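You operate a simulated robot arm through the tools that you are given. There is no shell and no other tool.

The job below is to be done with a simulated two-armed robot. You get a single attempt, and the scene is never put back.

Task
Move the divider to slot 2, shut blue drawer 2 and lock it.
Fine: green key upright, lock pressed in.

It is judged by the outcome, as a careful person would: the job done as asked, and still so three seconds after it is handed in. It fails if anything else is knocked over, pushed out of place, dropped, spilled or broken.

Robot
Two 7-joint arms with two-finger parallel grippers on one trunk that stands fixed in place. Base frame: the origin is at the foot of the trunk, x ahead of it, y to its left, z up. Lengths are in mm, angles in rad, forces in N, time in s.
The left shoulder is at [80, 131, 947], the right one opposite. With the tool pointing down near the work surface each hand reaches from about 400 to 860 mm from the base axis, measured 20 degrees to its own side. Payload 1.57 kg a hand.
The tool frame of a hand sits at the grasp point between the pads (the TCP): z along the fingers, y along the line on which they close. The tips reach 30 mm beyond it. Largest opening 110 mm; finger width 24, thickness 12; the body of the gripper, 48 by 112 mm, starts 78 mm behind the TCP.
Orientation is that of the tool frame in the base frame, as [roll, pitch, yaw] about the fixed x, y, z axes, in that order (R = Rz(yaw) Ry(pitch) Rx(roll)). With the fingers straight down and closing along the base's y, the tool's x points along the base's -x, its y along +y and its z along -z.

Tools
- The arms move only by the tool nudge_tool. It takes "left_series", "right_series" or both (then of equal length, played together; a hand with none holds still); each is a list of rows, each a list of 6 numbers: the shift along the tool's x, y, z in mm, then the turn, a rotation vector about the tool's x, y, z in rad. In form: [[x, y, z, rx, ry, rz], ...]. A call has 1 to 20 rows; each row is the pose to reach, as a shift and turn from the pose commanded when the call began, along the tool's axes at that moment. "left_jaw" and "right_jaw" are, for a hand that has rows, the opening, from 0 (shut) to 1 (fully open), set as the call begins (left out, the last holds). Rows are played at 5 a second. More than 50 mm and 0.15 rad between two rows, or a gripper value outside its range, and nothing of the call is played. A pose out of reach is approached as far as the arm can. The call stops where the force on the tool passes 40 N (or 10 N more than at its start, if that is more) or the arm is blocked; 0.2 s more then pass. Each finger travels about 108 mm/s and halts on what it meets, pressing with about 35 N; the grip force reading is that of the motor and also rises with nothing between the fingers. The clock runs only during rows and for 0.2 s after the last one: add rows that repeat a pose to give the fingers time. It gives the time, the measured TCP pose, the force on the tool (base axes), the opening and the grip force at its end, in the units of the frame above (readings bear some noise), with the torque about the TCP (base axes, N m) and any sound that the robot's microphone picked up.
- Cameras (640 x 400 px; columns grow to the right, rows downward): "scene" is now at [-51.9, 7.1, 1420.3]; the picture's right is [0.08, -1.00, -0.00], its down [-0.57, -0.05, -0.82] and it looks along [0.82, 0.07, -0.57] (base axes); focal length 327 px, centre (320, 200). "left" rides on the left gripper at [70, -16, -141] in its tool frame; the picture's right is [0.23, 0.97, 0.00], its down [-0.86, 0.20, -0.48] and it looks along [-0.47, 0.11, 0.88] (tool axes); focal length 222 px, centre (320, 200). "right" rides on the right gripper at [70, 16, -141] in its tool frame; the picture's right is [-0.23, 0.97, 0.00], its down [-0.85, -0.20, -0.48] and it looks along [-0.47, -0.11, 0.88] (tool axes); focal length 222 px, centre (320, 200).
- camera(camera): a new picture of that camera. The clock stands still meanwhile.
- head_to(pan, tilt): turns the head with the scene camera to pan (to the left, within 1.902 rad either way) and tilt (down, from -0.506 to 1.204), counted from straight ahead of the robot. It gives what a move gives.
- probe_pixels(camera, pixels): for up to 12 pixels [column, row] of the newest picture of that camera ("zoom" is the newest enlarged one), the place [x, y, z] in the base frame of the surface seen there, good to about 2 mm. The clock stands still meanwhile.
- close_up(camera, box): a new picture of the part [left, top, right, bottom] of that camera's present view, enlarged. The clock stands still meanwhile.
- finish_job(): hands the job in; it is judged then, once.

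Unless the task says otherwise, let go and move clear before handing in.

The tools are called after "Request:" as name(argument=value, ...) on one line, values as JSON. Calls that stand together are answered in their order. nudge_tool: Moves the arms, as the interface text tells. Its arguments: {"type":"object","properties":{"left_series":{"type":"array","items":{"type":"array","items":{"type":"number"}}},"left_jaw":{"type":"number"},"right_series":{"type":"array","items":{"type":"array","items":{"type":"number"}}},"right_jaw":{"type":"number"}},"required":[]} The other tools are called the same way: head_to (pan, tilt) turns the head that bears the scene camera; camera (camera) takes a picture; probe_pixels (camera, pixels) gives the place of the surface under pixels of a picture; close_up (camera, box) takes an enlarged picture of a part of a camera's view; finish_job () hands the job in.

At the start:

```text
time: 0.0
left_tool_pos: [650.2, 143.7, 1117.4]
left_tcp_rot: [-3.142, -0.001, -3.141]
left_force: [-0.6, 0.3, -0.7]
left_wrist_torque: [-0.02, -0.01, -0.03]
left_opening: 109.9
left_grip_force: 0.1
right_tool_pos: [600.5, -383.5, 1123.7]
right_tcp_rot: [-3.141, 0.0, -3.141]
right_force: [-0.4, 0.3, 1.3]
right_wrist_torque: [0.04, 0.01, 0.02]
right_opening: 110.0
right_grip_force: 0.1
head pan, tilt (commanded): [0.082, 0.611]
```

scene: 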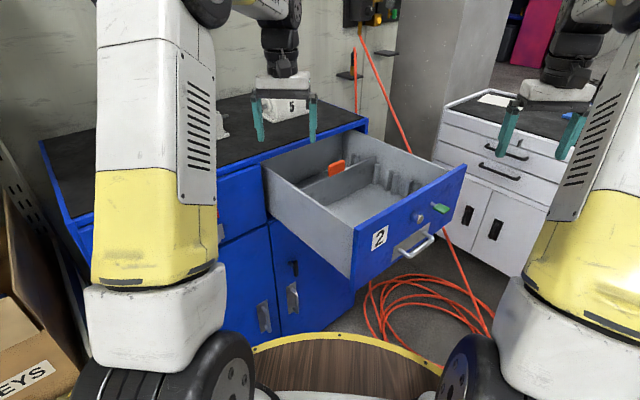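
right: 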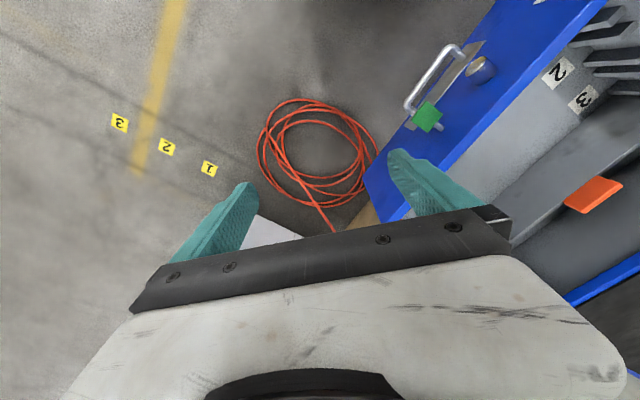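
left: 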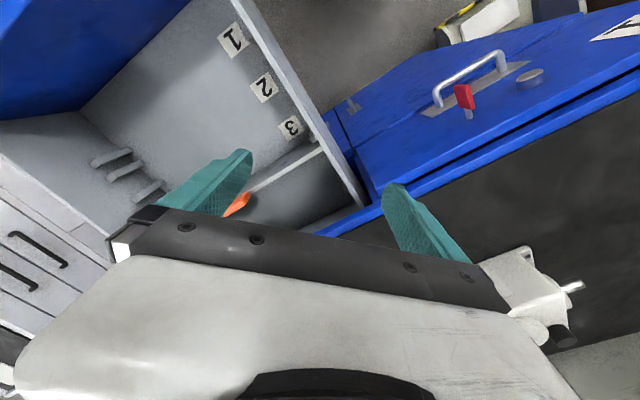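

The scene picture shows the open blue drawer "2" with a divider that has an orange tab (around pixel 337,168) and ribs for slots. I'll take close-ups to see the divider, the slots, the green key and the lock.

Request:
close_up(camera="scene", box=[240, 120, 480, 290])

Request:
close_up(camera="left", box=[80, 0, 400, 240])

Request:
close_up(camera="right", box=[340, 0, 640, 300])

```text
2.35 times, centred on (360, 205) of scene
```

zoom: 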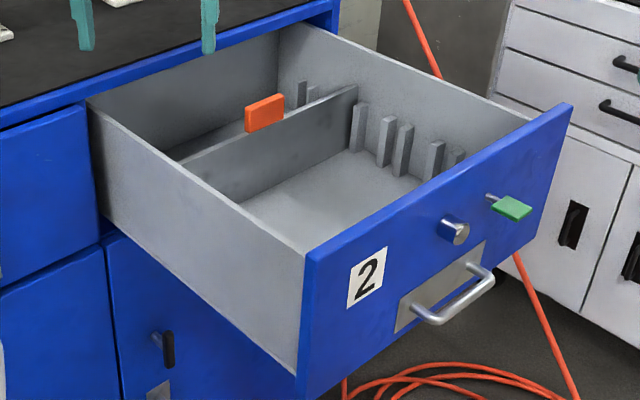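

```text
1.67 times, centred on (240, 120) of left
```

zoom: 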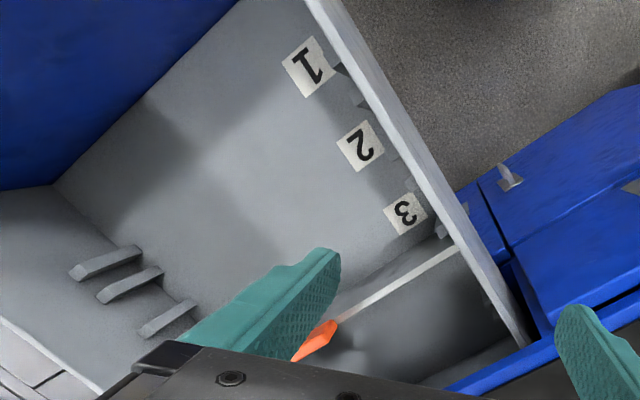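

```text
1.33 times, centred on (490, 150) of right
```

zoom: 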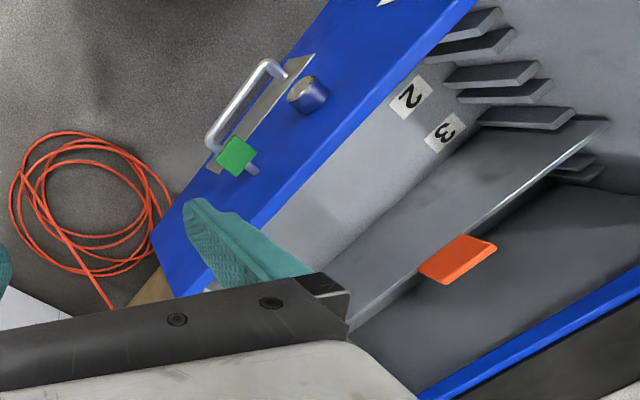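

The pictures show labels 1, 2, 3 on the drawer floor, a divider with an orange tab, a green key next to the round lock knob, and a handle. I'll probe key points on the drawer geometry.

Request:
camera(camera="scene")

Request:
close_up(camera="scene", box=[260, 130, 420, 230])

Request:
probe_pixels(camera="scene", pixels=[[337, 168], [330, 165], [344, 162], [263, 165], [353, 229], [365, 130], [462, 168], [352, 285], [432, 217], [420, 219], [441, 207], [412, 247]])

Request:
close_up(camera="scene", box=[350, 160, 480, 290])

```text
taken
```

scene: 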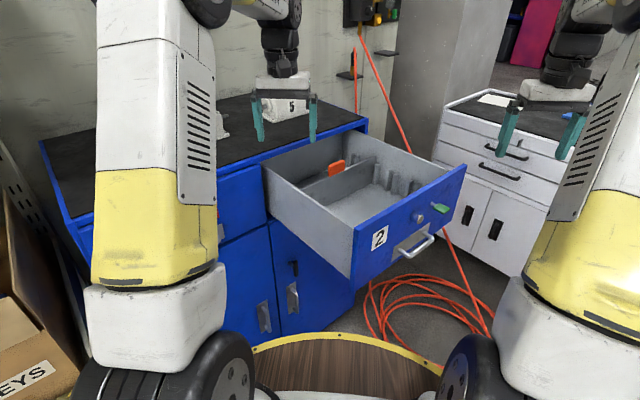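

```text
4.00 times, centred on (340, 180) of scene
```

zoom: 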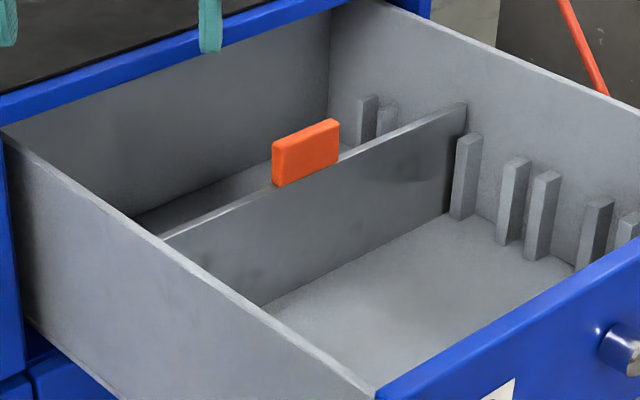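

```text
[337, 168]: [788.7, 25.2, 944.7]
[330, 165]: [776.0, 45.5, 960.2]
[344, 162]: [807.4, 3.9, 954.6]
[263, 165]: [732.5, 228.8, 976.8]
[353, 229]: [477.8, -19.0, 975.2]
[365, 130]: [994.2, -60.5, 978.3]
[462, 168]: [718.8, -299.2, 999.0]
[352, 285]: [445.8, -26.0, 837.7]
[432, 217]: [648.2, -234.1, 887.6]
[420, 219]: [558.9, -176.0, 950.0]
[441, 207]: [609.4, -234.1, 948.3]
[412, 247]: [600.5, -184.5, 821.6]
```

```text
3.08 times, centred on (415, 225) of scene
```

zoom: 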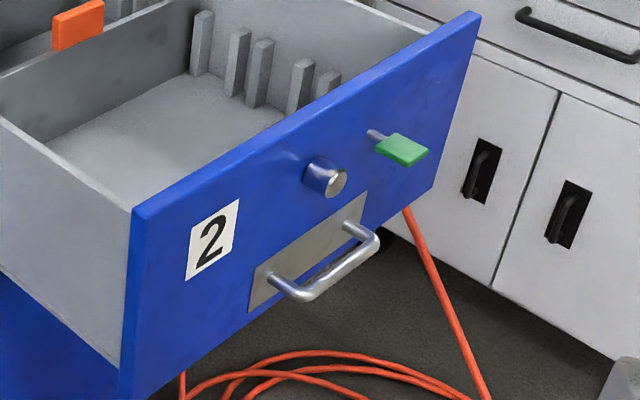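

The drawer is turned by about 45° to the base, with pairs of ribs on the far wall forming the slots. I'll zoom in on the slots again and probe the ribs, divider and tab.

Request:
close_up(camera="scene", box=[340, 140, 436, 200])

Request:
close_up(camera="scene", box=[260, 130, 420, 230])

Request:
probe_pixels(camera="zoom", pixels=[[310, 128], [280, 147], [335, 123], [305, 155], [200, 230], [440, 118], [420, 180], [300, 250], [470, 138], [516, 160], [548, 174], [598, 202]])

Request:
probe_pixels(camera="zoom", pixels=[[460, 105], [190, 232], [370, 97], [388, 107], [629, 213], [340, 370], [400, 270], [200, 290], [60, 180], [450, 60], [150, 205], [270, 178]])

```text
6.67 times, centred on (388, 170) of scene
```

zoom: 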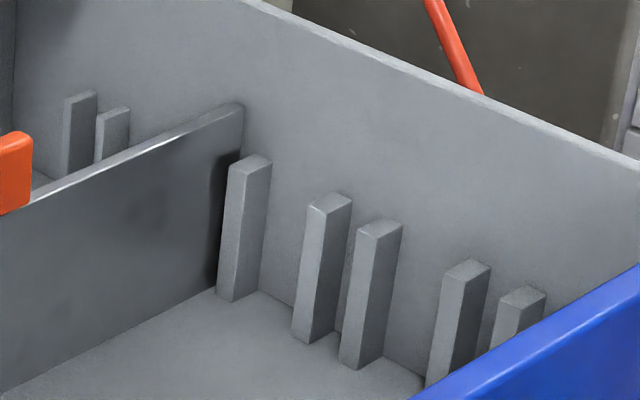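

```text
4.00 times, centred on (340, 180) of scene
```

zoom: 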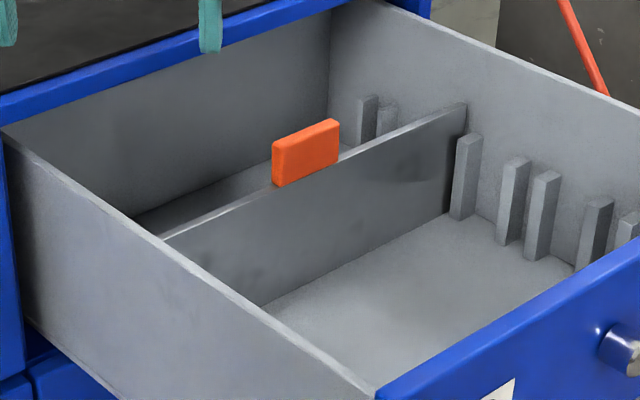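

```text
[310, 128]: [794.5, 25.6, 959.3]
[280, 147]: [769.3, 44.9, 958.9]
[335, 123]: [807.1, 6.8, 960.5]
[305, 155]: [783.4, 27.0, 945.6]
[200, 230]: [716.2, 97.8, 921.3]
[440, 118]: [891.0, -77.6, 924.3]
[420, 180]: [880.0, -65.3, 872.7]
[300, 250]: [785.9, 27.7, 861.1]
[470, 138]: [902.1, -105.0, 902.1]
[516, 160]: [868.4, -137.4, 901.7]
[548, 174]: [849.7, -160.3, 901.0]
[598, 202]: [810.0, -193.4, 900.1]
```

```text
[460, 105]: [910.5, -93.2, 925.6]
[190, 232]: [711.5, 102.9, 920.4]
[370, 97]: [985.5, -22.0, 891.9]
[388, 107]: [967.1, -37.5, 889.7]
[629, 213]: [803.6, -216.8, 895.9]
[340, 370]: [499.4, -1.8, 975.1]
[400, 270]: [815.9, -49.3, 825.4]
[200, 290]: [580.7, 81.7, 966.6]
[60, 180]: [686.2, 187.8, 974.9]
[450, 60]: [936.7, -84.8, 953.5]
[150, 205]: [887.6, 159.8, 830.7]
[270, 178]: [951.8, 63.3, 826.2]
```

The floor is at z≈825, rib tops at ≈902, divider top at ≈923, and the tab tops out at ≈960. Along the pull axis the divider lies about 76 mm behind the D/E rib pair, so next I'll check the floor labels and near-wall ribs in the left and right cameras.

Request:
close_up(camera="left", box=[200, 0, 380, 220])

Request:
probe_pixels(camera="left", pixels=[[233, 40], [263, 88], [291, 127], [120, 158], [128, 170], [150, 190], [283, 170], [310, 150], [300, 110], [320, 125]])

Request:
close_up(camera="right", box=[500, 0, 640, 140])

Request:
probe_pixels(camera="right", pixels=[[557, 72], [582, 100], [606, 13], [600, 33], [615, 57], [615, 72], [625, 88], [520, 240], [580, 205]])

```text
1.82 times, centred on (290, 110) of left
```

zoom: 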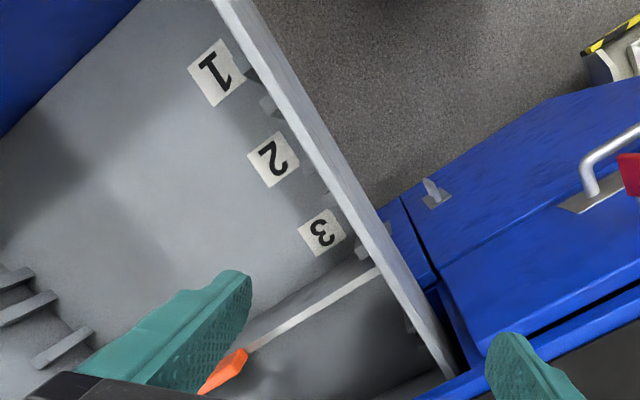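

```text
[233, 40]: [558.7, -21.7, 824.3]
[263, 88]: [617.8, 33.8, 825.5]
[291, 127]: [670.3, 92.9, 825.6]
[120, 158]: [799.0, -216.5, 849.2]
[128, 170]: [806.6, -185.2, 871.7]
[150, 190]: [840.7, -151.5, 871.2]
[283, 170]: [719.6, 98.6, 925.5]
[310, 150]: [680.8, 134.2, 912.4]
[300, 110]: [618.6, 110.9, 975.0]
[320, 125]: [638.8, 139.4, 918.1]
```

```text
2.86 times, centred on (570, 70) of right
```

zoom: 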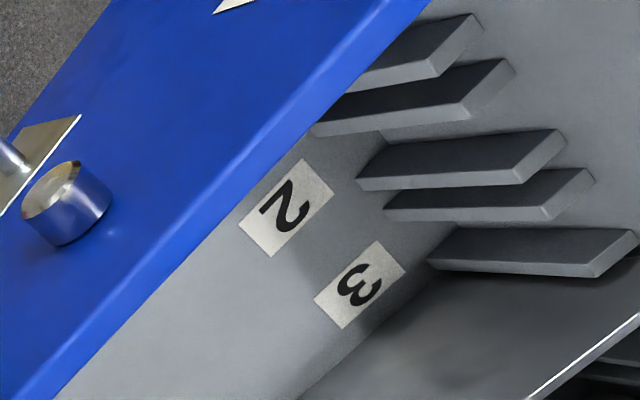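

```text
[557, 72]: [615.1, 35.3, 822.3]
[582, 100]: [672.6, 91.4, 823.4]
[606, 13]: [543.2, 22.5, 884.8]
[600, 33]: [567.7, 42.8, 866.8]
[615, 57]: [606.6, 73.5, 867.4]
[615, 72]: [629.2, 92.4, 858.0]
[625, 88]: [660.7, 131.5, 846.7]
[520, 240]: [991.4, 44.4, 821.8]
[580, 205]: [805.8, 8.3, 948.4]
```

The rib pairs on both walls put slots at about 80 mm spacing, with labels 1, 2, 3 each just in front of a slot. The divider is in slot 3, and slot 2 is 80 mm nearer the front. Before moving I'll look at the worktop items and the red-key drawer for reference.

Request:
head_to(pan=0.35, tilt=0.6)

Request:
camera(camera="scene")

Request:
close_up(camera="left", box=[380, 0, 640, 400])

```text
time: 0.8
left_tool_pos: [648.9, 141.4, 1117.7]
left_tcp_rot: [3.14, 0.001, 3.14]
left_force: [-0.5, -0.1, 0.2]
left_wrist_torque: [-0.04, -0.01, -0.02]
left_opening: 110.3
left_grip_force: 0.0
right_tool_pos: [600.6, -382.3, 1124.2]
right_tcp_rot: [-3.141, -0.001, 3.141]
right_force: [0.0, -0.9, 0.2]
right_wrist_torque: [0.01, -0.02, -0.03]
right_opening: 109.8
right_grip_force: 0.1
head pan, tilt (commanded): [0.351, 0.6]
```

```text
taken
```

scene: 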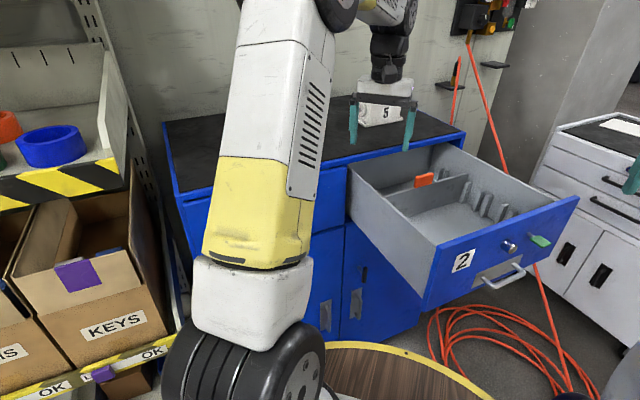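

```text
1.00 times, centred on (510, 200) of left (not enlarged: the box is as wide or as high as the picture)
```

zoom: 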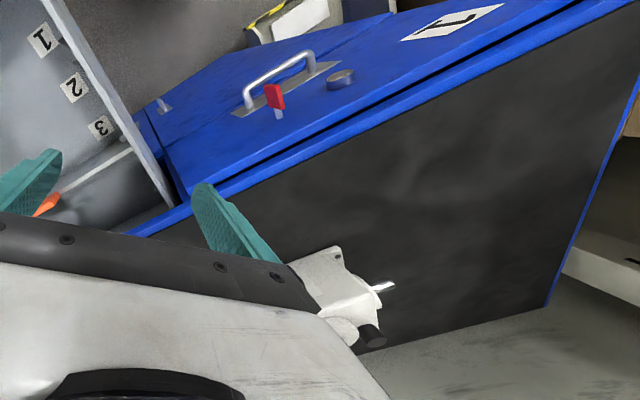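

The left arm's hand hangs above the worktop near a white object (scene pixel 380,112). I'll probe it, the worktop edge and the drawer 1 front, so I can keep clear of them.

Request:
probe_pixels(camera="scene", pixels=[[380, 112], [364, 108], [398, 120], [378, 124], [420, 140], [340, 172], [325, 190], [460, 132], [330, 110]])

Request:
probe_pixels(camera="left", pixels=[[463, 97], [468, 113], [530, 78], [450, 105], [480, 60], [528, 275], [570, 288], [560, 335], [600, 200], [400, 170], [560, 50]])

Request:
close_up(camera="left", box=[400, 20, 580, 140])

```text
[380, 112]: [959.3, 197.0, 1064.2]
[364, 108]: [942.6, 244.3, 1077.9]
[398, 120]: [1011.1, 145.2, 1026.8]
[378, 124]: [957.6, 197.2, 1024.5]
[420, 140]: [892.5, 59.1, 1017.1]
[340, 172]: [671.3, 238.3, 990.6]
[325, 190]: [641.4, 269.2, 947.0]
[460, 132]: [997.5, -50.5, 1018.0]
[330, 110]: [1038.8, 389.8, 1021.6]
```

```text
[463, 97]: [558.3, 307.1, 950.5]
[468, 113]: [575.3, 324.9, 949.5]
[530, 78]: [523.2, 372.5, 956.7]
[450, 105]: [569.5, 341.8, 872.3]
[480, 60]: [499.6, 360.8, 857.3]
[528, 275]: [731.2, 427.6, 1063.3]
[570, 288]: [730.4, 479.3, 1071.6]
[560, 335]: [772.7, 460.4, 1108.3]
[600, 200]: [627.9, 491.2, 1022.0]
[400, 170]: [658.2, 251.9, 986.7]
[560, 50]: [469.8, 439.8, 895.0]
```

```text
3.33 times, centred on (490, 80) of left
```

zoom: 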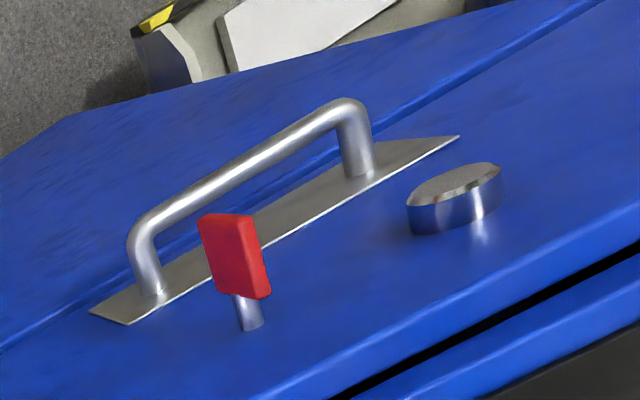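

The worktop is at z≈1020 and the white objects on it are clear of my path. I'll look more closely at the green and red keys and the lock.

Request:
close_up(camera="left", box=[440, 60, 560, 135])

Request:
close_up(camera="right", box=[380, 30, 520, 150])

Request:
close_up(camera="scene", box=[470, 210, 570, 290])

Request:
probe_pixels(camera="zoom", pixels=[[450, 190], [410, 180], [490, 205], [395, 165], [245, 225], [260, 240], [220, 215], [330, 400], [120, 440], [350, 420], [320, 150]])

```text
5.33 times, centred on (500, 98) of left
```

zoom: 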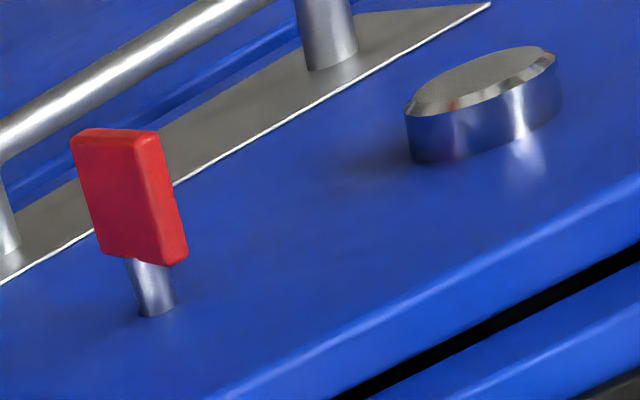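

```text
3.33 times, centred on (450, 90) of right
```

zoom: 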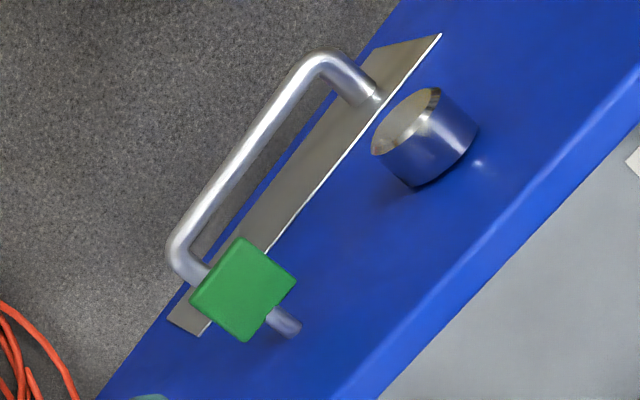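

```text
5.00 times, centred on (520, 250) of scene
```

zoom: 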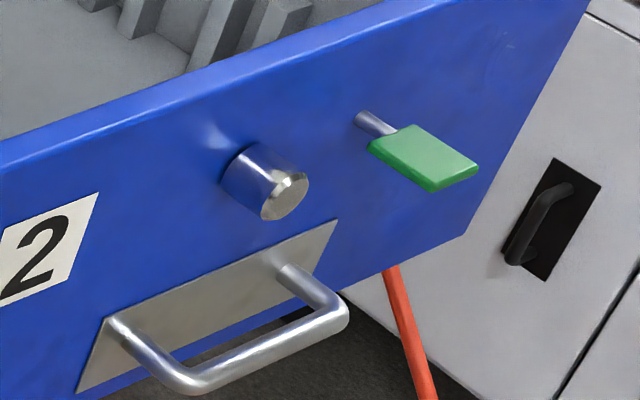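

```text
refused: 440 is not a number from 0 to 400
```

Drawer 1 shows the locked look (button short, red key upright), while on drawer 2 the green key is flat and the button sticks out. I'll probe the key, button and handle.

Request:
probe_pixels(camera="zoom", pixels=[[450, 190], [410, 150], [470, 170], [375, 125], [285, 195], [270, 210], [240, 165], [330, 320], [190, 380], [400, 100], [330, 230], [425, 165]])

Request:
close_up(camera="left", box=[440, 60, 560, 135])

Request:
probe_pixels(camera="zoom", pixels=[[115, 133], [115, 190], [165, 190], [480, 80], [155, 300], [300, 200], [470, 140], [90, 140]])

```text
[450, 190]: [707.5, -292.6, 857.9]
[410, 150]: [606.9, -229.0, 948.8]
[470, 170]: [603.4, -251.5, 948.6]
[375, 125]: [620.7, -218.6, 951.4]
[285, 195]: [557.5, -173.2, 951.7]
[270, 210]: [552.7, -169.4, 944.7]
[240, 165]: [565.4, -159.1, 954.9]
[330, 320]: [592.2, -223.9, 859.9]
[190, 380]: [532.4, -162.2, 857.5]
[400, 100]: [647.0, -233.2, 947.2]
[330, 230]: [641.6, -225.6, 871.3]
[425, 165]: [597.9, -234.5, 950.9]
```

```text
5.33 times, centred on (500, 98) of left
```

zoom: 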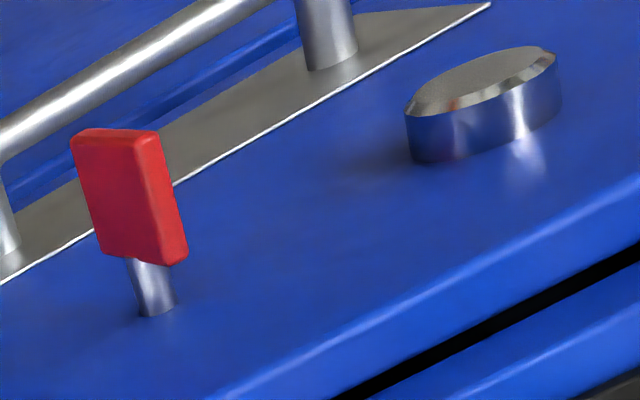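

```text
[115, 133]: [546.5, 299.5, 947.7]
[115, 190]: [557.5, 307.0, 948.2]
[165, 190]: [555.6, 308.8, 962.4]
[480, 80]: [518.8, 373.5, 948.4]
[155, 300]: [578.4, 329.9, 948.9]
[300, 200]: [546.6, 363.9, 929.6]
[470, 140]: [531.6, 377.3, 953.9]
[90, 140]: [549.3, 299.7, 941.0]
```

I now have the main geometry. The drawer axes lie at about 45°, the tab centre is at about (790, 26), and slot 2 is 80 mm toward the front. I'll bring the left hand over the tab and turn it 45° so the jaws straddle the divider, staying high.

Request:
nudge_tool(left_series=[[-20, -17, 0, 0, 0, 0.112], [-40, -34, 6, 0, 0, 0.224], [-60, -50, 14, 0, 0, 0.336], [-80, -67, 24, 0, 0, 0.449], [-100, -84, 34, 0, 0, 0.561], [-120, -100, 44, 0, 0, 0.673], [-139.5, -116.5, 50, 0, 0, 0.785], [-139.5, -116.5, 50, 0, 0, 0.785]], left_jaw=1.0)

Request:
head_to(pan=0.08, tilt=0.6)

Request:
camera(camera="scene")

Request:
camera(camera="left")

```text
time: 2.6
left_tool_pos: [777.0, 25.6, 1067.5]
left_tcp_rot: [-3.14, 0.0, 2.357]
left_force: [0.9, 0.3, 0.1]
left_wrist_torque: [-0.02, 0.03, -0.01]
left_opening: 110.0
left_grip_force: 0.1
left hand out of reach, approached as far as the arm can: row 7, 8
right_tool_pos: [600.4, -382.2, 1123.8]
right_tcp_rot: [-3.141, 0.0, 3.141]
right_force: [-0.9, -0.5, -0.7]
right_wrist_torque: [-0.02, 0.0, -0.02]
right_opening: 109.9
right_grip_force: 0.0
head pan, tilt (commanded): [0.351, 0.6]
```

```text
time: 3.4
left_tool_pos: [777.3, 25.7, 1067.0]
left_tcp_rot: [-3.14, 0.0, 2.357]
left_force: [0.1, 0.6, -0.4]
left_wrist_torque: [-0.03, -0.03, 0.03]
left_opening: 110.1
left_grip_force: 0.0
right_tool_pos: [599.0, -382.9, 1122.5]
right_tcp_rot: [3.141, 0.003, 3.141]
right_force: [0.2, 0.4, 0.7]
right_wrist_torque: [-0.01, 0.0, -0.01]
right_opening: 110.0
right_grip_force: 0.1
head pan, tilt (commanded): [0.08, 0.6]
```

```text
taken
```

scene: 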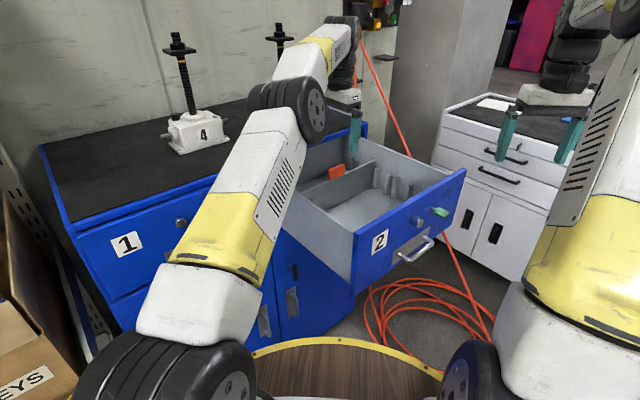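

```text
taken
```

left: 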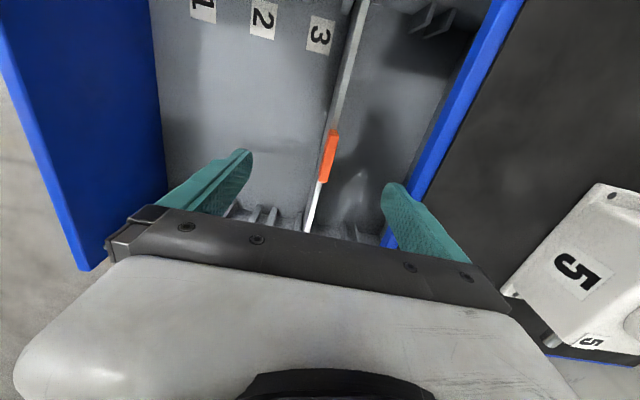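

The arm is at the edge of its reach at this height; it reached (777, 26, 1067), and lower down it should reach further. In the left picture, labels 1, 2 and 3 are at the top, with the divider at (330,150) and more ribs at (430,20). I'll zoom in to confirm which slots exist.

Request:
close_up(camera="left", box=[170, 0, 490, 200])

Request:
close_up(camera="left", box=[280, 0, 500, 120])

Request:
close_up(camera="left", box=[200, 130, 420, 250])

Request:
close_up(camera="right", box=[480, 0, 640, 240])

```text
2.00 times, centred on (330, 100) of left
```

zoom: 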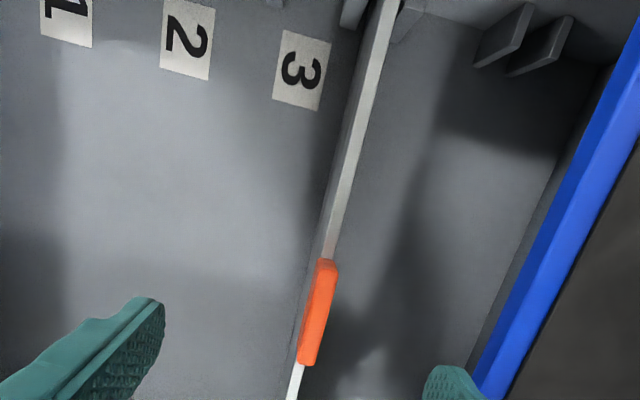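

```text
2.91 times, centred on (390, 60) of left
```

zoom: 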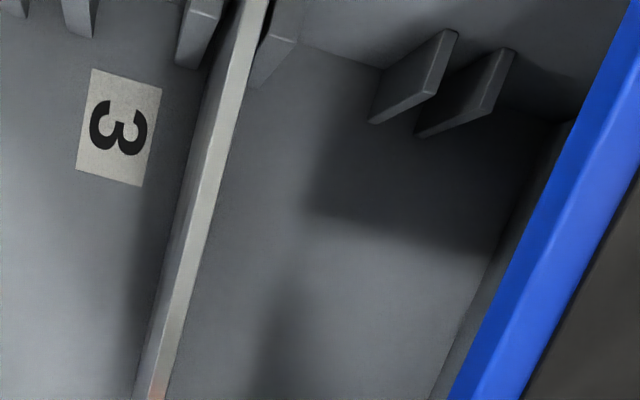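

```text
2.91 times, centred on (310, 190) of left
```

zoom: 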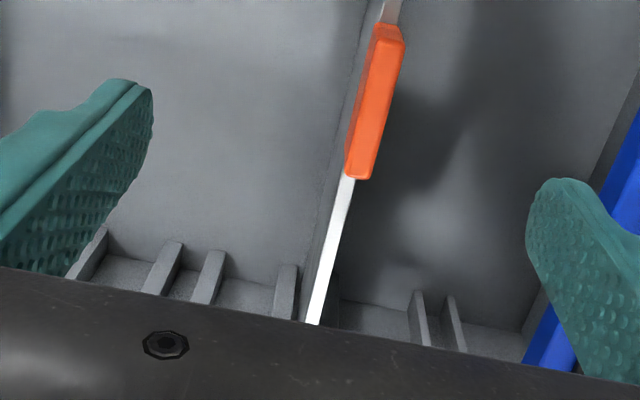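

```text
1.67 times, centred on (560, 120) of right
```

zoom: 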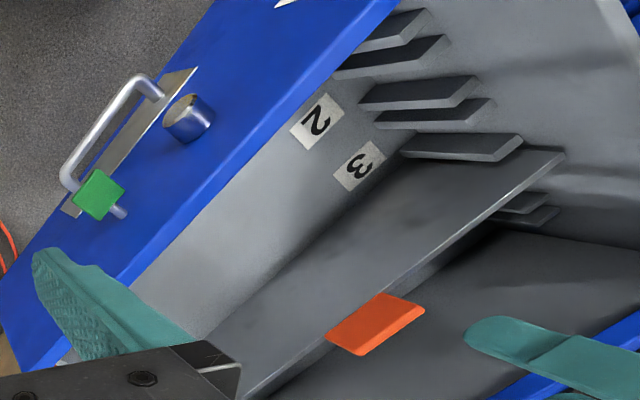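

The left zoom shows the divider standing in the rib pair beside label 3, with pairs 1 and 2 in front of it and one unlabelled pair further back. So slot 2 is one pair (80 mm) toward the front. I'll narrow the jaws to clear the worktop edge and come down just above the tab.

Request:
probe_pixels(camera="left", pixels=[[330, 150], [328, 170], [334, 132], [345, 90], [355, 40], [312, 210], [448, 120], [470, 80], [347, 10], [374, 14], [427, 18], [443, 22]])

Request:
nudge_tool(left_series=[[0, 0, 0, 0, 0, 0], [0, 0, 0, 0, 0, 0], [0, 0, 20, 0, 0, 0], [0, 0, 40, 0, 0, 0], [0, 0, 60, 0, 0, 0], [0, 0, 67, 0, 0, 0], [0, 0, 67, 0, 0, 0]], left_jaw=0.45)

Request:
camera(camera="left")

Request:
camera(camera="scene")

```text
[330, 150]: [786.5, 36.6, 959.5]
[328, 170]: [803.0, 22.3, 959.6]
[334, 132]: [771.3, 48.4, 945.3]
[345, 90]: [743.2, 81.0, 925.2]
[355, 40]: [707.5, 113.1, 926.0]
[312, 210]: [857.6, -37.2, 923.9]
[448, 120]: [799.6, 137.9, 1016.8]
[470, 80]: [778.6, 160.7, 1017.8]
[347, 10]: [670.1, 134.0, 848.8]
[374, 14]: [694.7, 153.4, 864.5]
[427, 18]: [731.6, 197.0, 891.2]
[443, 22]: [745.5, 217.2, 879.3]
```

```text
time: 5.0
left_tool_pos: [777.6, 26.7, 998.9]
left_tcp_rot: [3.141, -0.001, 2.357]
left_force: [0.3, -0.1, 0.4]
left_wrist_torque: [-0.02, -0.02, 0.01]
left_opening: 49.7
left_grip_force: 0.1
right_tool_pos: [601.3, -382.8, 1122.8]
right_tcp_rot: [3.141, 0.0, -3.141]
right_force: [0.1, 0.6, -0.3]
right_wrist_torque: [-0.02, -0.02, -0.01]
right_opening: 110.3
right_grip_force: 0.0
head pan, tilt (commanded): [0.08, 0.6]
```

```text
taken
```

left: 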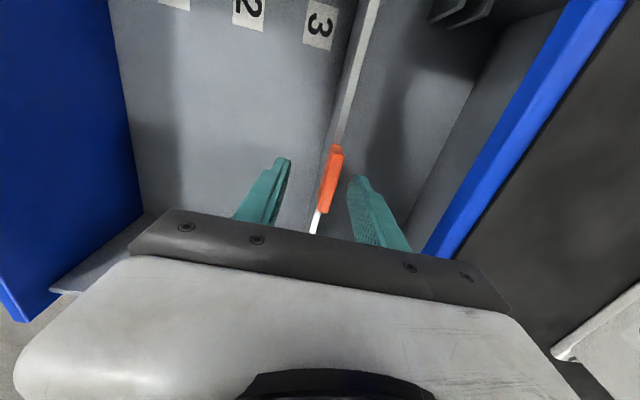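

```text
taken
```

scene: 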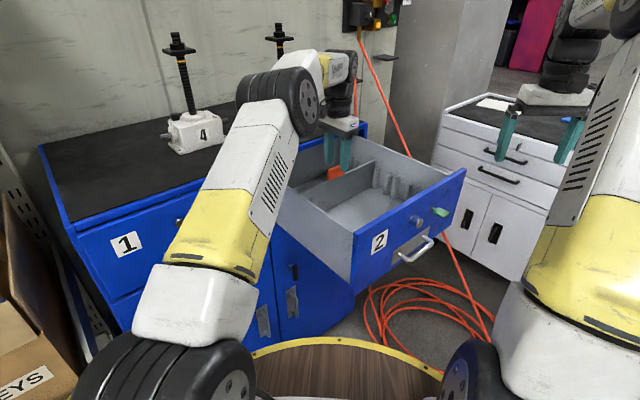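

The commanded pose was clipped to the reached one, so the jaw centre is at s≈-568 while the divider is at s≈-579. That fits the left picture, where the tab at (331,170) lies right of the fingertips' midpoint (320,170). I'll shift about 9.5 mm along the tool's y and -9 along x, then descend to the tab.

Request:
nudge_tool(left_series=[[-4, 5, 0, 0, 0, 0], [-8.8, 9.5, 0, 0, 0, 0], [-8.8, 9.5, 0, 0, 0, 0]], left_jaw=0.45)

Request:
camera(camera="left")

Request:
close_up(camera="scene", box=[280, 90, 440, 210])

```text
time: 5.8
left_tool_pos: [789.4, 27.1, 999.0]
left_tcp_rot: [-3.14, 0.0, 2.356]
left_force: [0.3, -0.3, 0.6]
left_wrist_torque: [0.0, 0.02, 0.04]
left_opening: 49.4
left_grip_force: 0.1
right_tool_pos: [599.5, -382.7, 1122.3]
right_tcp_rot: [-3.14, 0.0, -3.142]
right_force: [-0.3, 0.1, -0.6]
right_wrist_torque: [-0.02, -0.01, 0.03]
right_opening: 109.7
right_grip_force: 0.0
head pan, tilt (commanded): [0.08, 0.6]
```

```text
taken
```

left: 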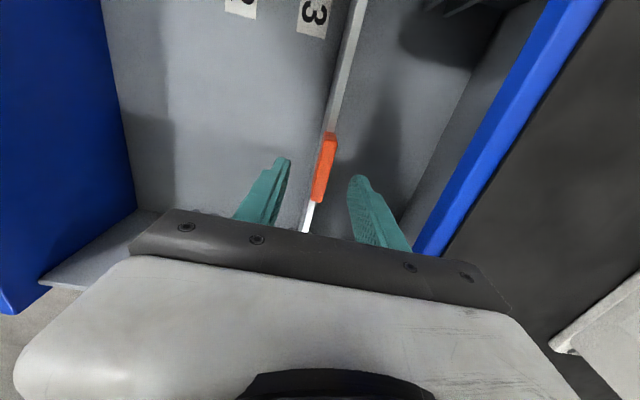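

```text
3.33 times, centred on (360, 150) of scene
```

zoom: 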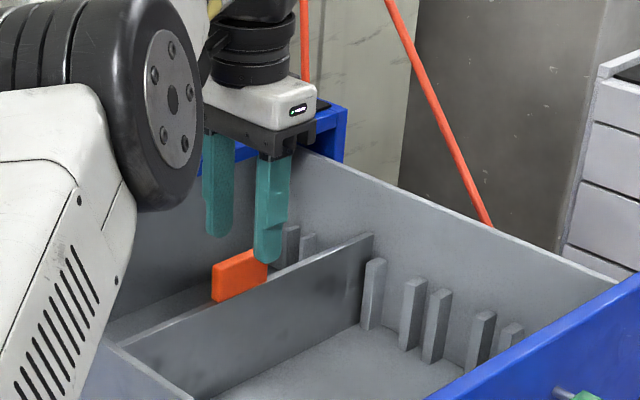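

The fingers now straddle the tab, with the tips' midpoint at about (320,170) and the tab centre at (324,168). I'll descend 49 mm with a 2.5 mm shift along tool y, then close on the tab.

Request:
nudge_tool(left_series=[[0, 2.5, 10, 0, 0, 0], [0, 2.5, 22, 0, 0, 0], [0, 2.5, 34, 0, 0, 0], [0, 2.5, 44, 0, 0, 0], [0, 2.5, 49, 0, 0, 0], [0, 2.5, 49, 0, 0, 0]], left_jaw=0.45)

Request:
camera(camera="left")

Request:
close_up(camera="scene", box=[280, 90, 440, 210])

```text
time: 7.2
left_tool_pos: [793.1, 28.5, 949.2]
left_tcp_rot: [3.141, 0.0, 2.357]
left_force: [-0.2, -0.6, 0.3]
left_wrist_torque: [-0.01, -0.02, 0.0]
left_opening: 49.4
left_grip_force: 0.1
right_tool_pos: [600.5, -382.0, 1123.5]
right_tcp_rot: [3.141, 0.0, 3.141]
right_force: [0.1, -0.1, -0.9]
right_wrist_torque: [-0.02, 0.03, 0.03]
right_opening: 110.2
right_grip_force: 0.2
head pan, tilt (commanded): [0.08, 0.6]
```

```text
taken
```

left: 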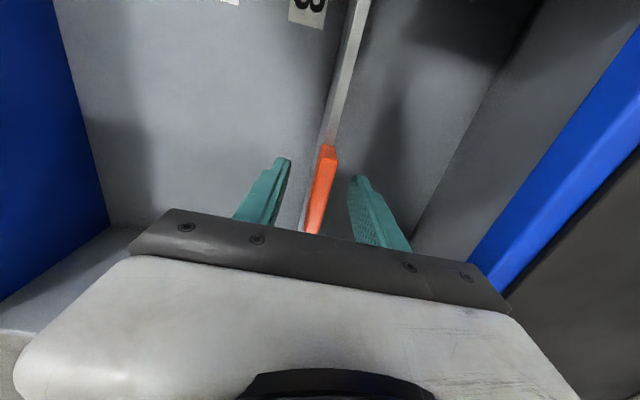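

```text
3.33 times, centred on (360, 150) of scene
```

zoom: 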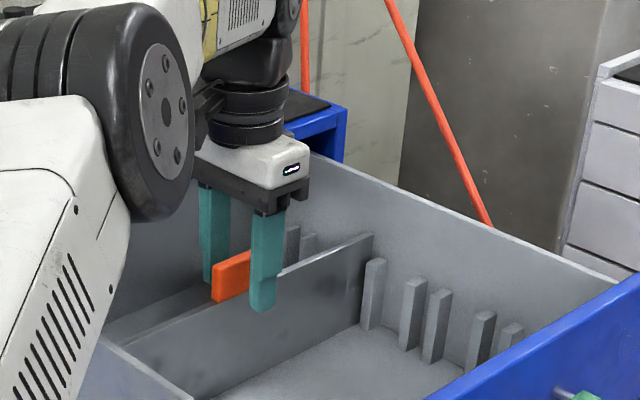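

The jaws straddle the tab with no contact force. I'll close on it now.

Request:
nudge_tool(left_series=[[0, 0, 0, 0, 0, 0], [0, 0, 0, 0, 0, 0], [0, 0, 0, 0, 0, 0], [0, 0, 0, 0, 0, 0]], left_jaw=0.0)

Request:
camera(camera="left")

Request:
close_up(camera="scene", box=[280, 90, 440, 210])

```text
time: 8.2
left_tool_pos: [792.7, 28.9, 949.1]
left_tcp_rot: [-3.139, 0.002, 2.356]
left_force: [-0.5, -0.7, 0.0]
left_wrist_torque: [-0.08, -0.02, -0.06]
left_opening: 11.7
left_grip_force: 29.0
right_tool_pos: [599.8, -382.9, 1123.2]
right_tcp_rot: [3.142, 0.001, -3.141]
right_force: [-0.1, -0.1, -0.3]
right_wrist_torque: [-0.03, -0.03, -0.01]
right_opening: 110.2
right_grip_force: 0.0
head pan, tilt (commanded): [0.08, 0.6]
```

```text
taken
```

left: 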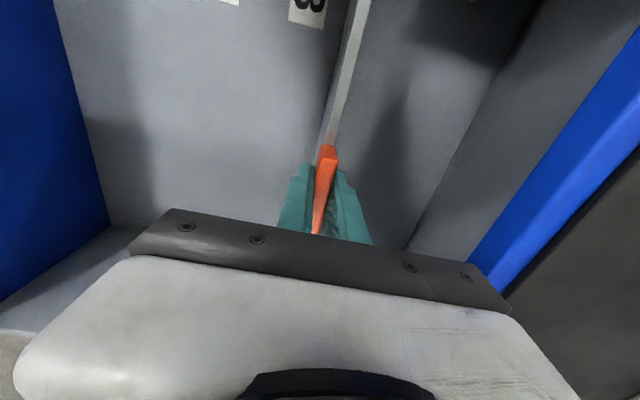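

```text
3.33 times, centred on (360, 150) of scene
```

zoom: 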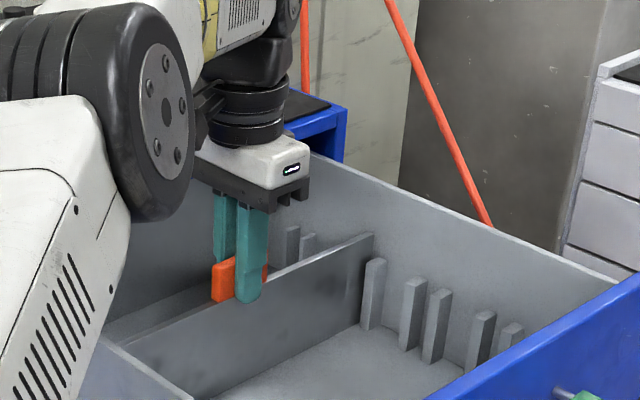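

The tab is gripped (11.7 mm, 29 N) with almost no side force. I'll lift it straight up in stages and watch the reach and force; first 66 mm.

Request:
nudge_tool(left_series=[[0, 0, -5, 0, 0, 0], [0, 0, -14, 0, 0, 0], [0, 0, -24, 0, 0, 0], [0, 0, -34, 0, 0, 0], [0, 0, -44, 0, 0, 0], [0, 0, -54, 0, 0, 0], [0, 0, -62, 0, 0, 0], [0, 0, -66, 0, 0, 0], [0, 0, -66, 0, 0, 0]], left_jaw=0.0)

Request:
camera(camera="left")

Request:
close_up(camera="scene", box=[280, 90, 440, 210])

```text
time: 10.2
left_tool_pos: [792.6, 28.6, 1014.9]
left_tcp_rot: [3.141, 0.0, 2.356]
left_force: [-0.2, 0.1, -2.7]
left_wrist_torque: [-0.01, -0.01, -0.02]
left_opening: 11.7
left_grip_force: 28.9
right_tool_pos: [600.6, -381.2, 1123.5]
right_tcp_rot: [3.141, 0.001, 3.14]
right_force: [-0.2, -0.1, 0.1]
right_wrist_torque: [0.02, 0.01, 0.02]
right_opening: 110.1
right_grip_force: 0.0
head pan, tilt (commanded): [0.08, 0.6]
```

```text
taken
```

left: 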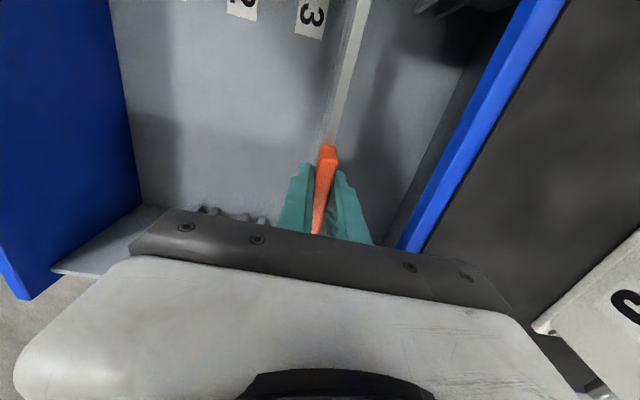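

```text
3.33 times, centred on (360, 150) of scene
```

zoom: 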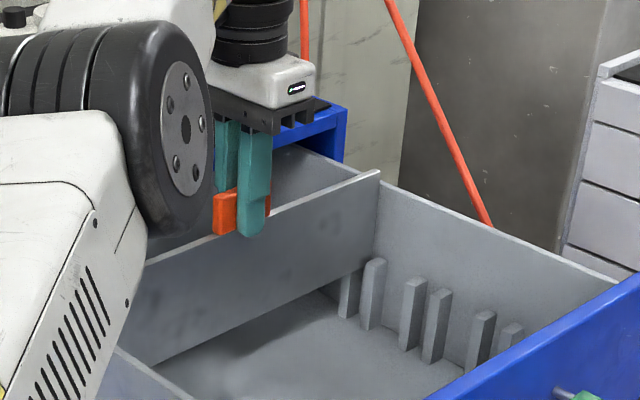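

It lifts cleanly; the divider weighs about 2.7 N and its lower edge (zoom 360,272) is near the rib tops. I'll lift another 14 mm.

Request:
nudge_tool(left_series=[[0, 0, -5, 0, 0, 0], [0, 0, -10, 0, 0, 0], [0, 0, -14, 0, 0, 0], [0, 0, -14, 0, 0, 0]])

Request:
close_up(camera="scene", box=[300, 110, 430, 210])

```text
time: 11.2
left_tool_pos: [792.7, 29.4, 1030.5]
left_tcp_rot: [3.141, 0.0, 2.356]
left_force: [-0.1, 0.9, -2.5]
left_wrist_torque: [0.0, 0.0, 0.02]
left_opening: 11.9
left_grip_force: 29.4
right_tool_pos: [600.1, -381.9, 1122.9]
right_tcp_rot: [3.141, 0.0, 3.141]
right_force: [-0.1, 0.2, -0.3]
right_wrist_torque: [0.01, 0.01, -0.05]
right_opening: 110.2
right_grip_force: 0.1
head pan, tilt (commanded): [0.08, 0.6]
```

```text
4.00 times, centred on (365, 160) of scene
```

zoom: 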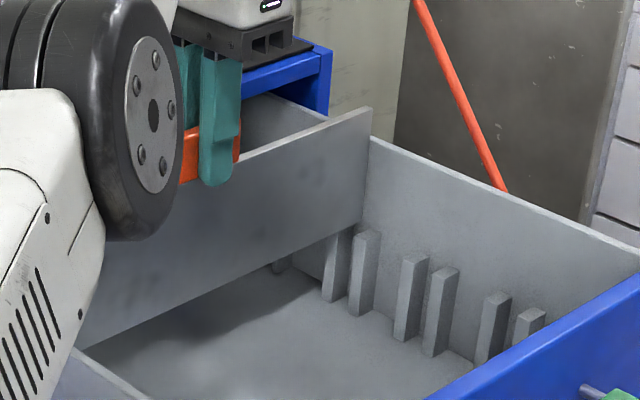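

Reach still holds at z≈1030. I'll probe the divider's lower corner and the rib tops to confirm clearance.

Request:
probe_pixels(camera="zoom", pixels=[[358, 216], [300, 240], [200, 285], [367, 236], [340, 245], [415, 262], [447, 275], [497, 300], [532, 316], [368, 112], [100, 332]])

Request:
camera(camera="right")

Request:
close_up(camera="right", box=[480, 0, 640, 120])

```text
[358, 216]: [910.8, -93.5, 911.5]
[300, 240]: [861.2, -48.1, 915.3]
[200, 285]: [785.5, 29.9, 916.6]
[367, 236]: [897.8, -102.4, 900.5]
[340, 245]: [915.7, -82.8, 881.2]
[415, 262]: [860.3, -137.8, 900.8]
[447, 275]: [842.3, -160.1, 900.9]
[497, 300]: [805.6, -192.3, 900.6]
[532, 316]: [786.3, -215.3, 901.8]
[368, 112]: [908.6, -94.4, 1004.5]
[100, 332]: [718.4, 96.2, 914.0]
```

```text
taken
```

right: 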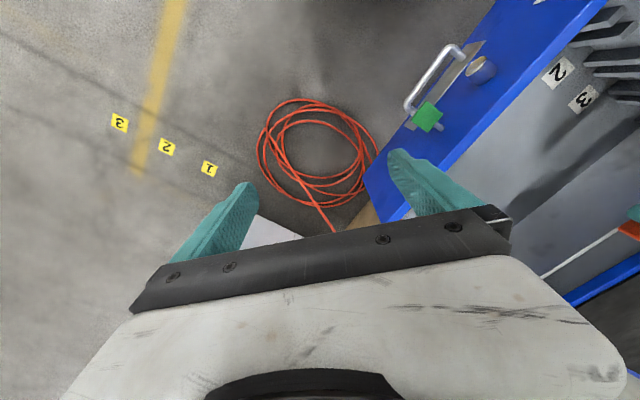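

```text
3.33 times, centred on (560, 60) of right
```

zoom: 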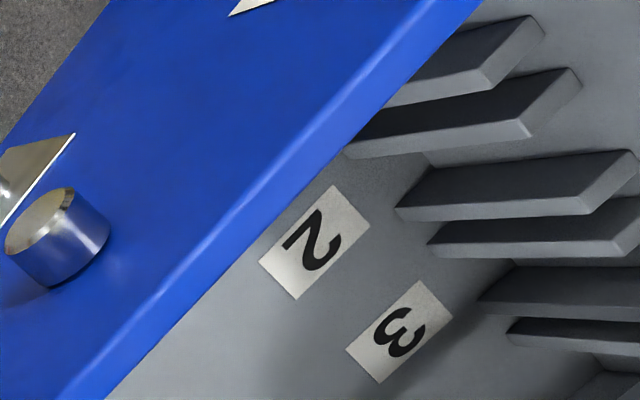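

The divider's lower edge is at z≈908 and the rib tops at ≈901, so it's clear. I'll carry it 80 mm toward the front along the drawer axis, rising a few mm more on the way.

Request:
nudge_tool(left_series=[[0, -5, -2, 0, 0, 0], [0, -15, -5, 0, 0, 0], [0, -27, -7, 0, 0, 0], [0, -40, -8, 0, 0, 0], [0, -53, -8, 0, 0, 0], [0, -65, -8, 0, 0, 0], [0, -75, -8, 0, 0, 0], [0, -80, -8, 0, 0, 0], [0, -80, -8, 0, 0, 0]])

Request:
camera(camera="left")

Request:
close_up(camera="right", box=[480, 0, 640, 120])

Request:
close_up(camera="scene", box=[300, 110, 430, 210])

```text
time: 13.2
left_tool_pos: [735.7, -27.7, 1037.6]
left_tcp_rot: [3.14, -0.002, 2.358]
left_force: [-0.8, -0.7, -3.3]
left_wrist_torque: [0.01, 0.0, -0.02]
left_opening: 11.7
left_grip_force: 29.3
right_tool_pos: [599.8, -382.2, 1123.6]
right_tcp_rot: [3.141, -0.001, 3.142]
right_force: [0.2, 1.1, 0.2]
right_wrist_torque: [0.01, -0.01, -0.01]
right_opening: 109.9
right_grip_force: 0.2
head pan, tilt (commanded): [0.08, 0.6]
```

```text
taken
```

left: 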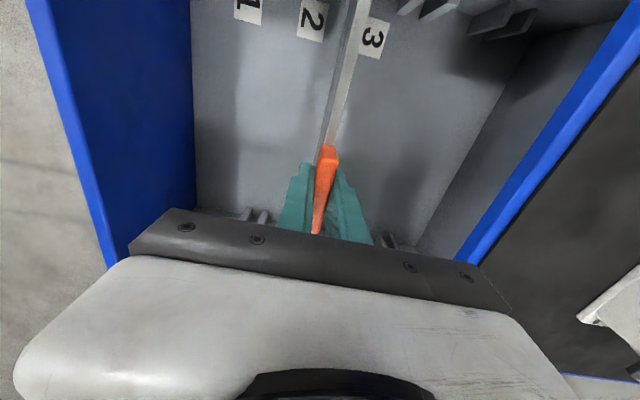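

```text
3.33 times, centred on (560, 60) of right
```

zoom: 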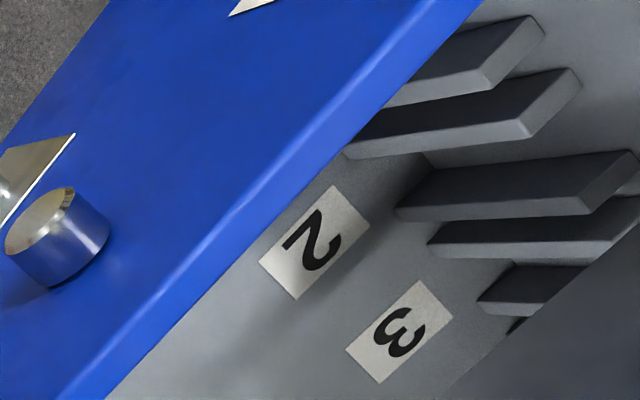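

```text
4.00 times, centred on (365, 160) of scene
```

zoom: 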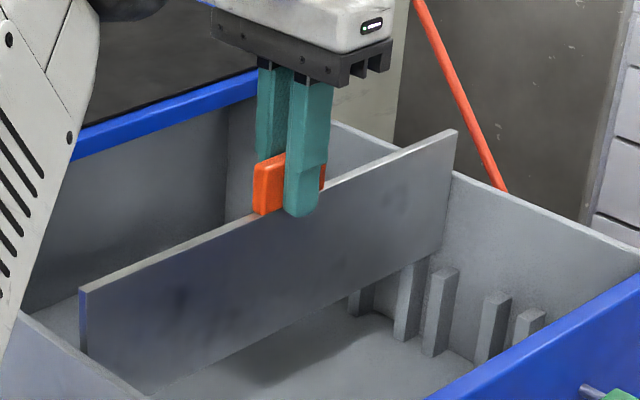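

The divider now hangs above the D/E pair (slot 2). I'll probe it against the ribs before lowering.

Request:
probe_pixels(camera="zoom", pixels=[[438, 245], [380, 270], [300, 305], [150, 375], [450, 133], [200, 238], [90, 287], [412, 268], [447, 274], [497, 300], [532, 316]])

Request:
close_up(camera="left", box=[220, 0, 480, 150])

Request:
close_up(camera="scene", box=[380, 160, 430, 205])

```text
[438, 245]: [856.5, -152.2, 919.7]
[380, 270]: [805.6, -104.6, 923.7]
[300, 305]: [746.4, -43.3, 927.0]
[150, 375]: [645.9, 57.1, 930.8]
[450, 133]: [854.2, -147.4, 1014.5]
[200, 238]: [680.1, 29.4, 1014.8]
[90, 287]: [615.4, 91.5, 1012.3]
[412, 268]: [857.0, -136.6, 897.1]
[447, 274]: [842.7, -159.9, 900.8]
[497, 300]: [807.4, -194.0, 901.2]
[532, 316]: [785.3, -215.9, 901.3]
```

```text
2.46 times, centred on (350, 75) of left
```

zoom: 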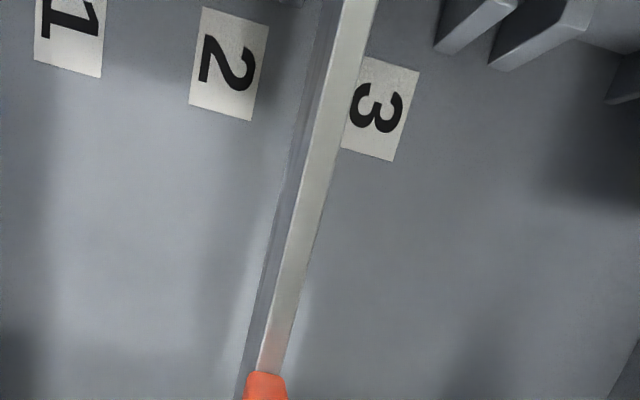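

```text
8.89 times, centred on (405, 182) of scene
```

zoom: 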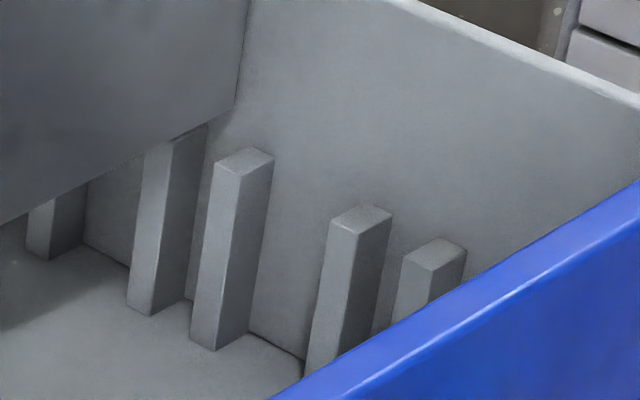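

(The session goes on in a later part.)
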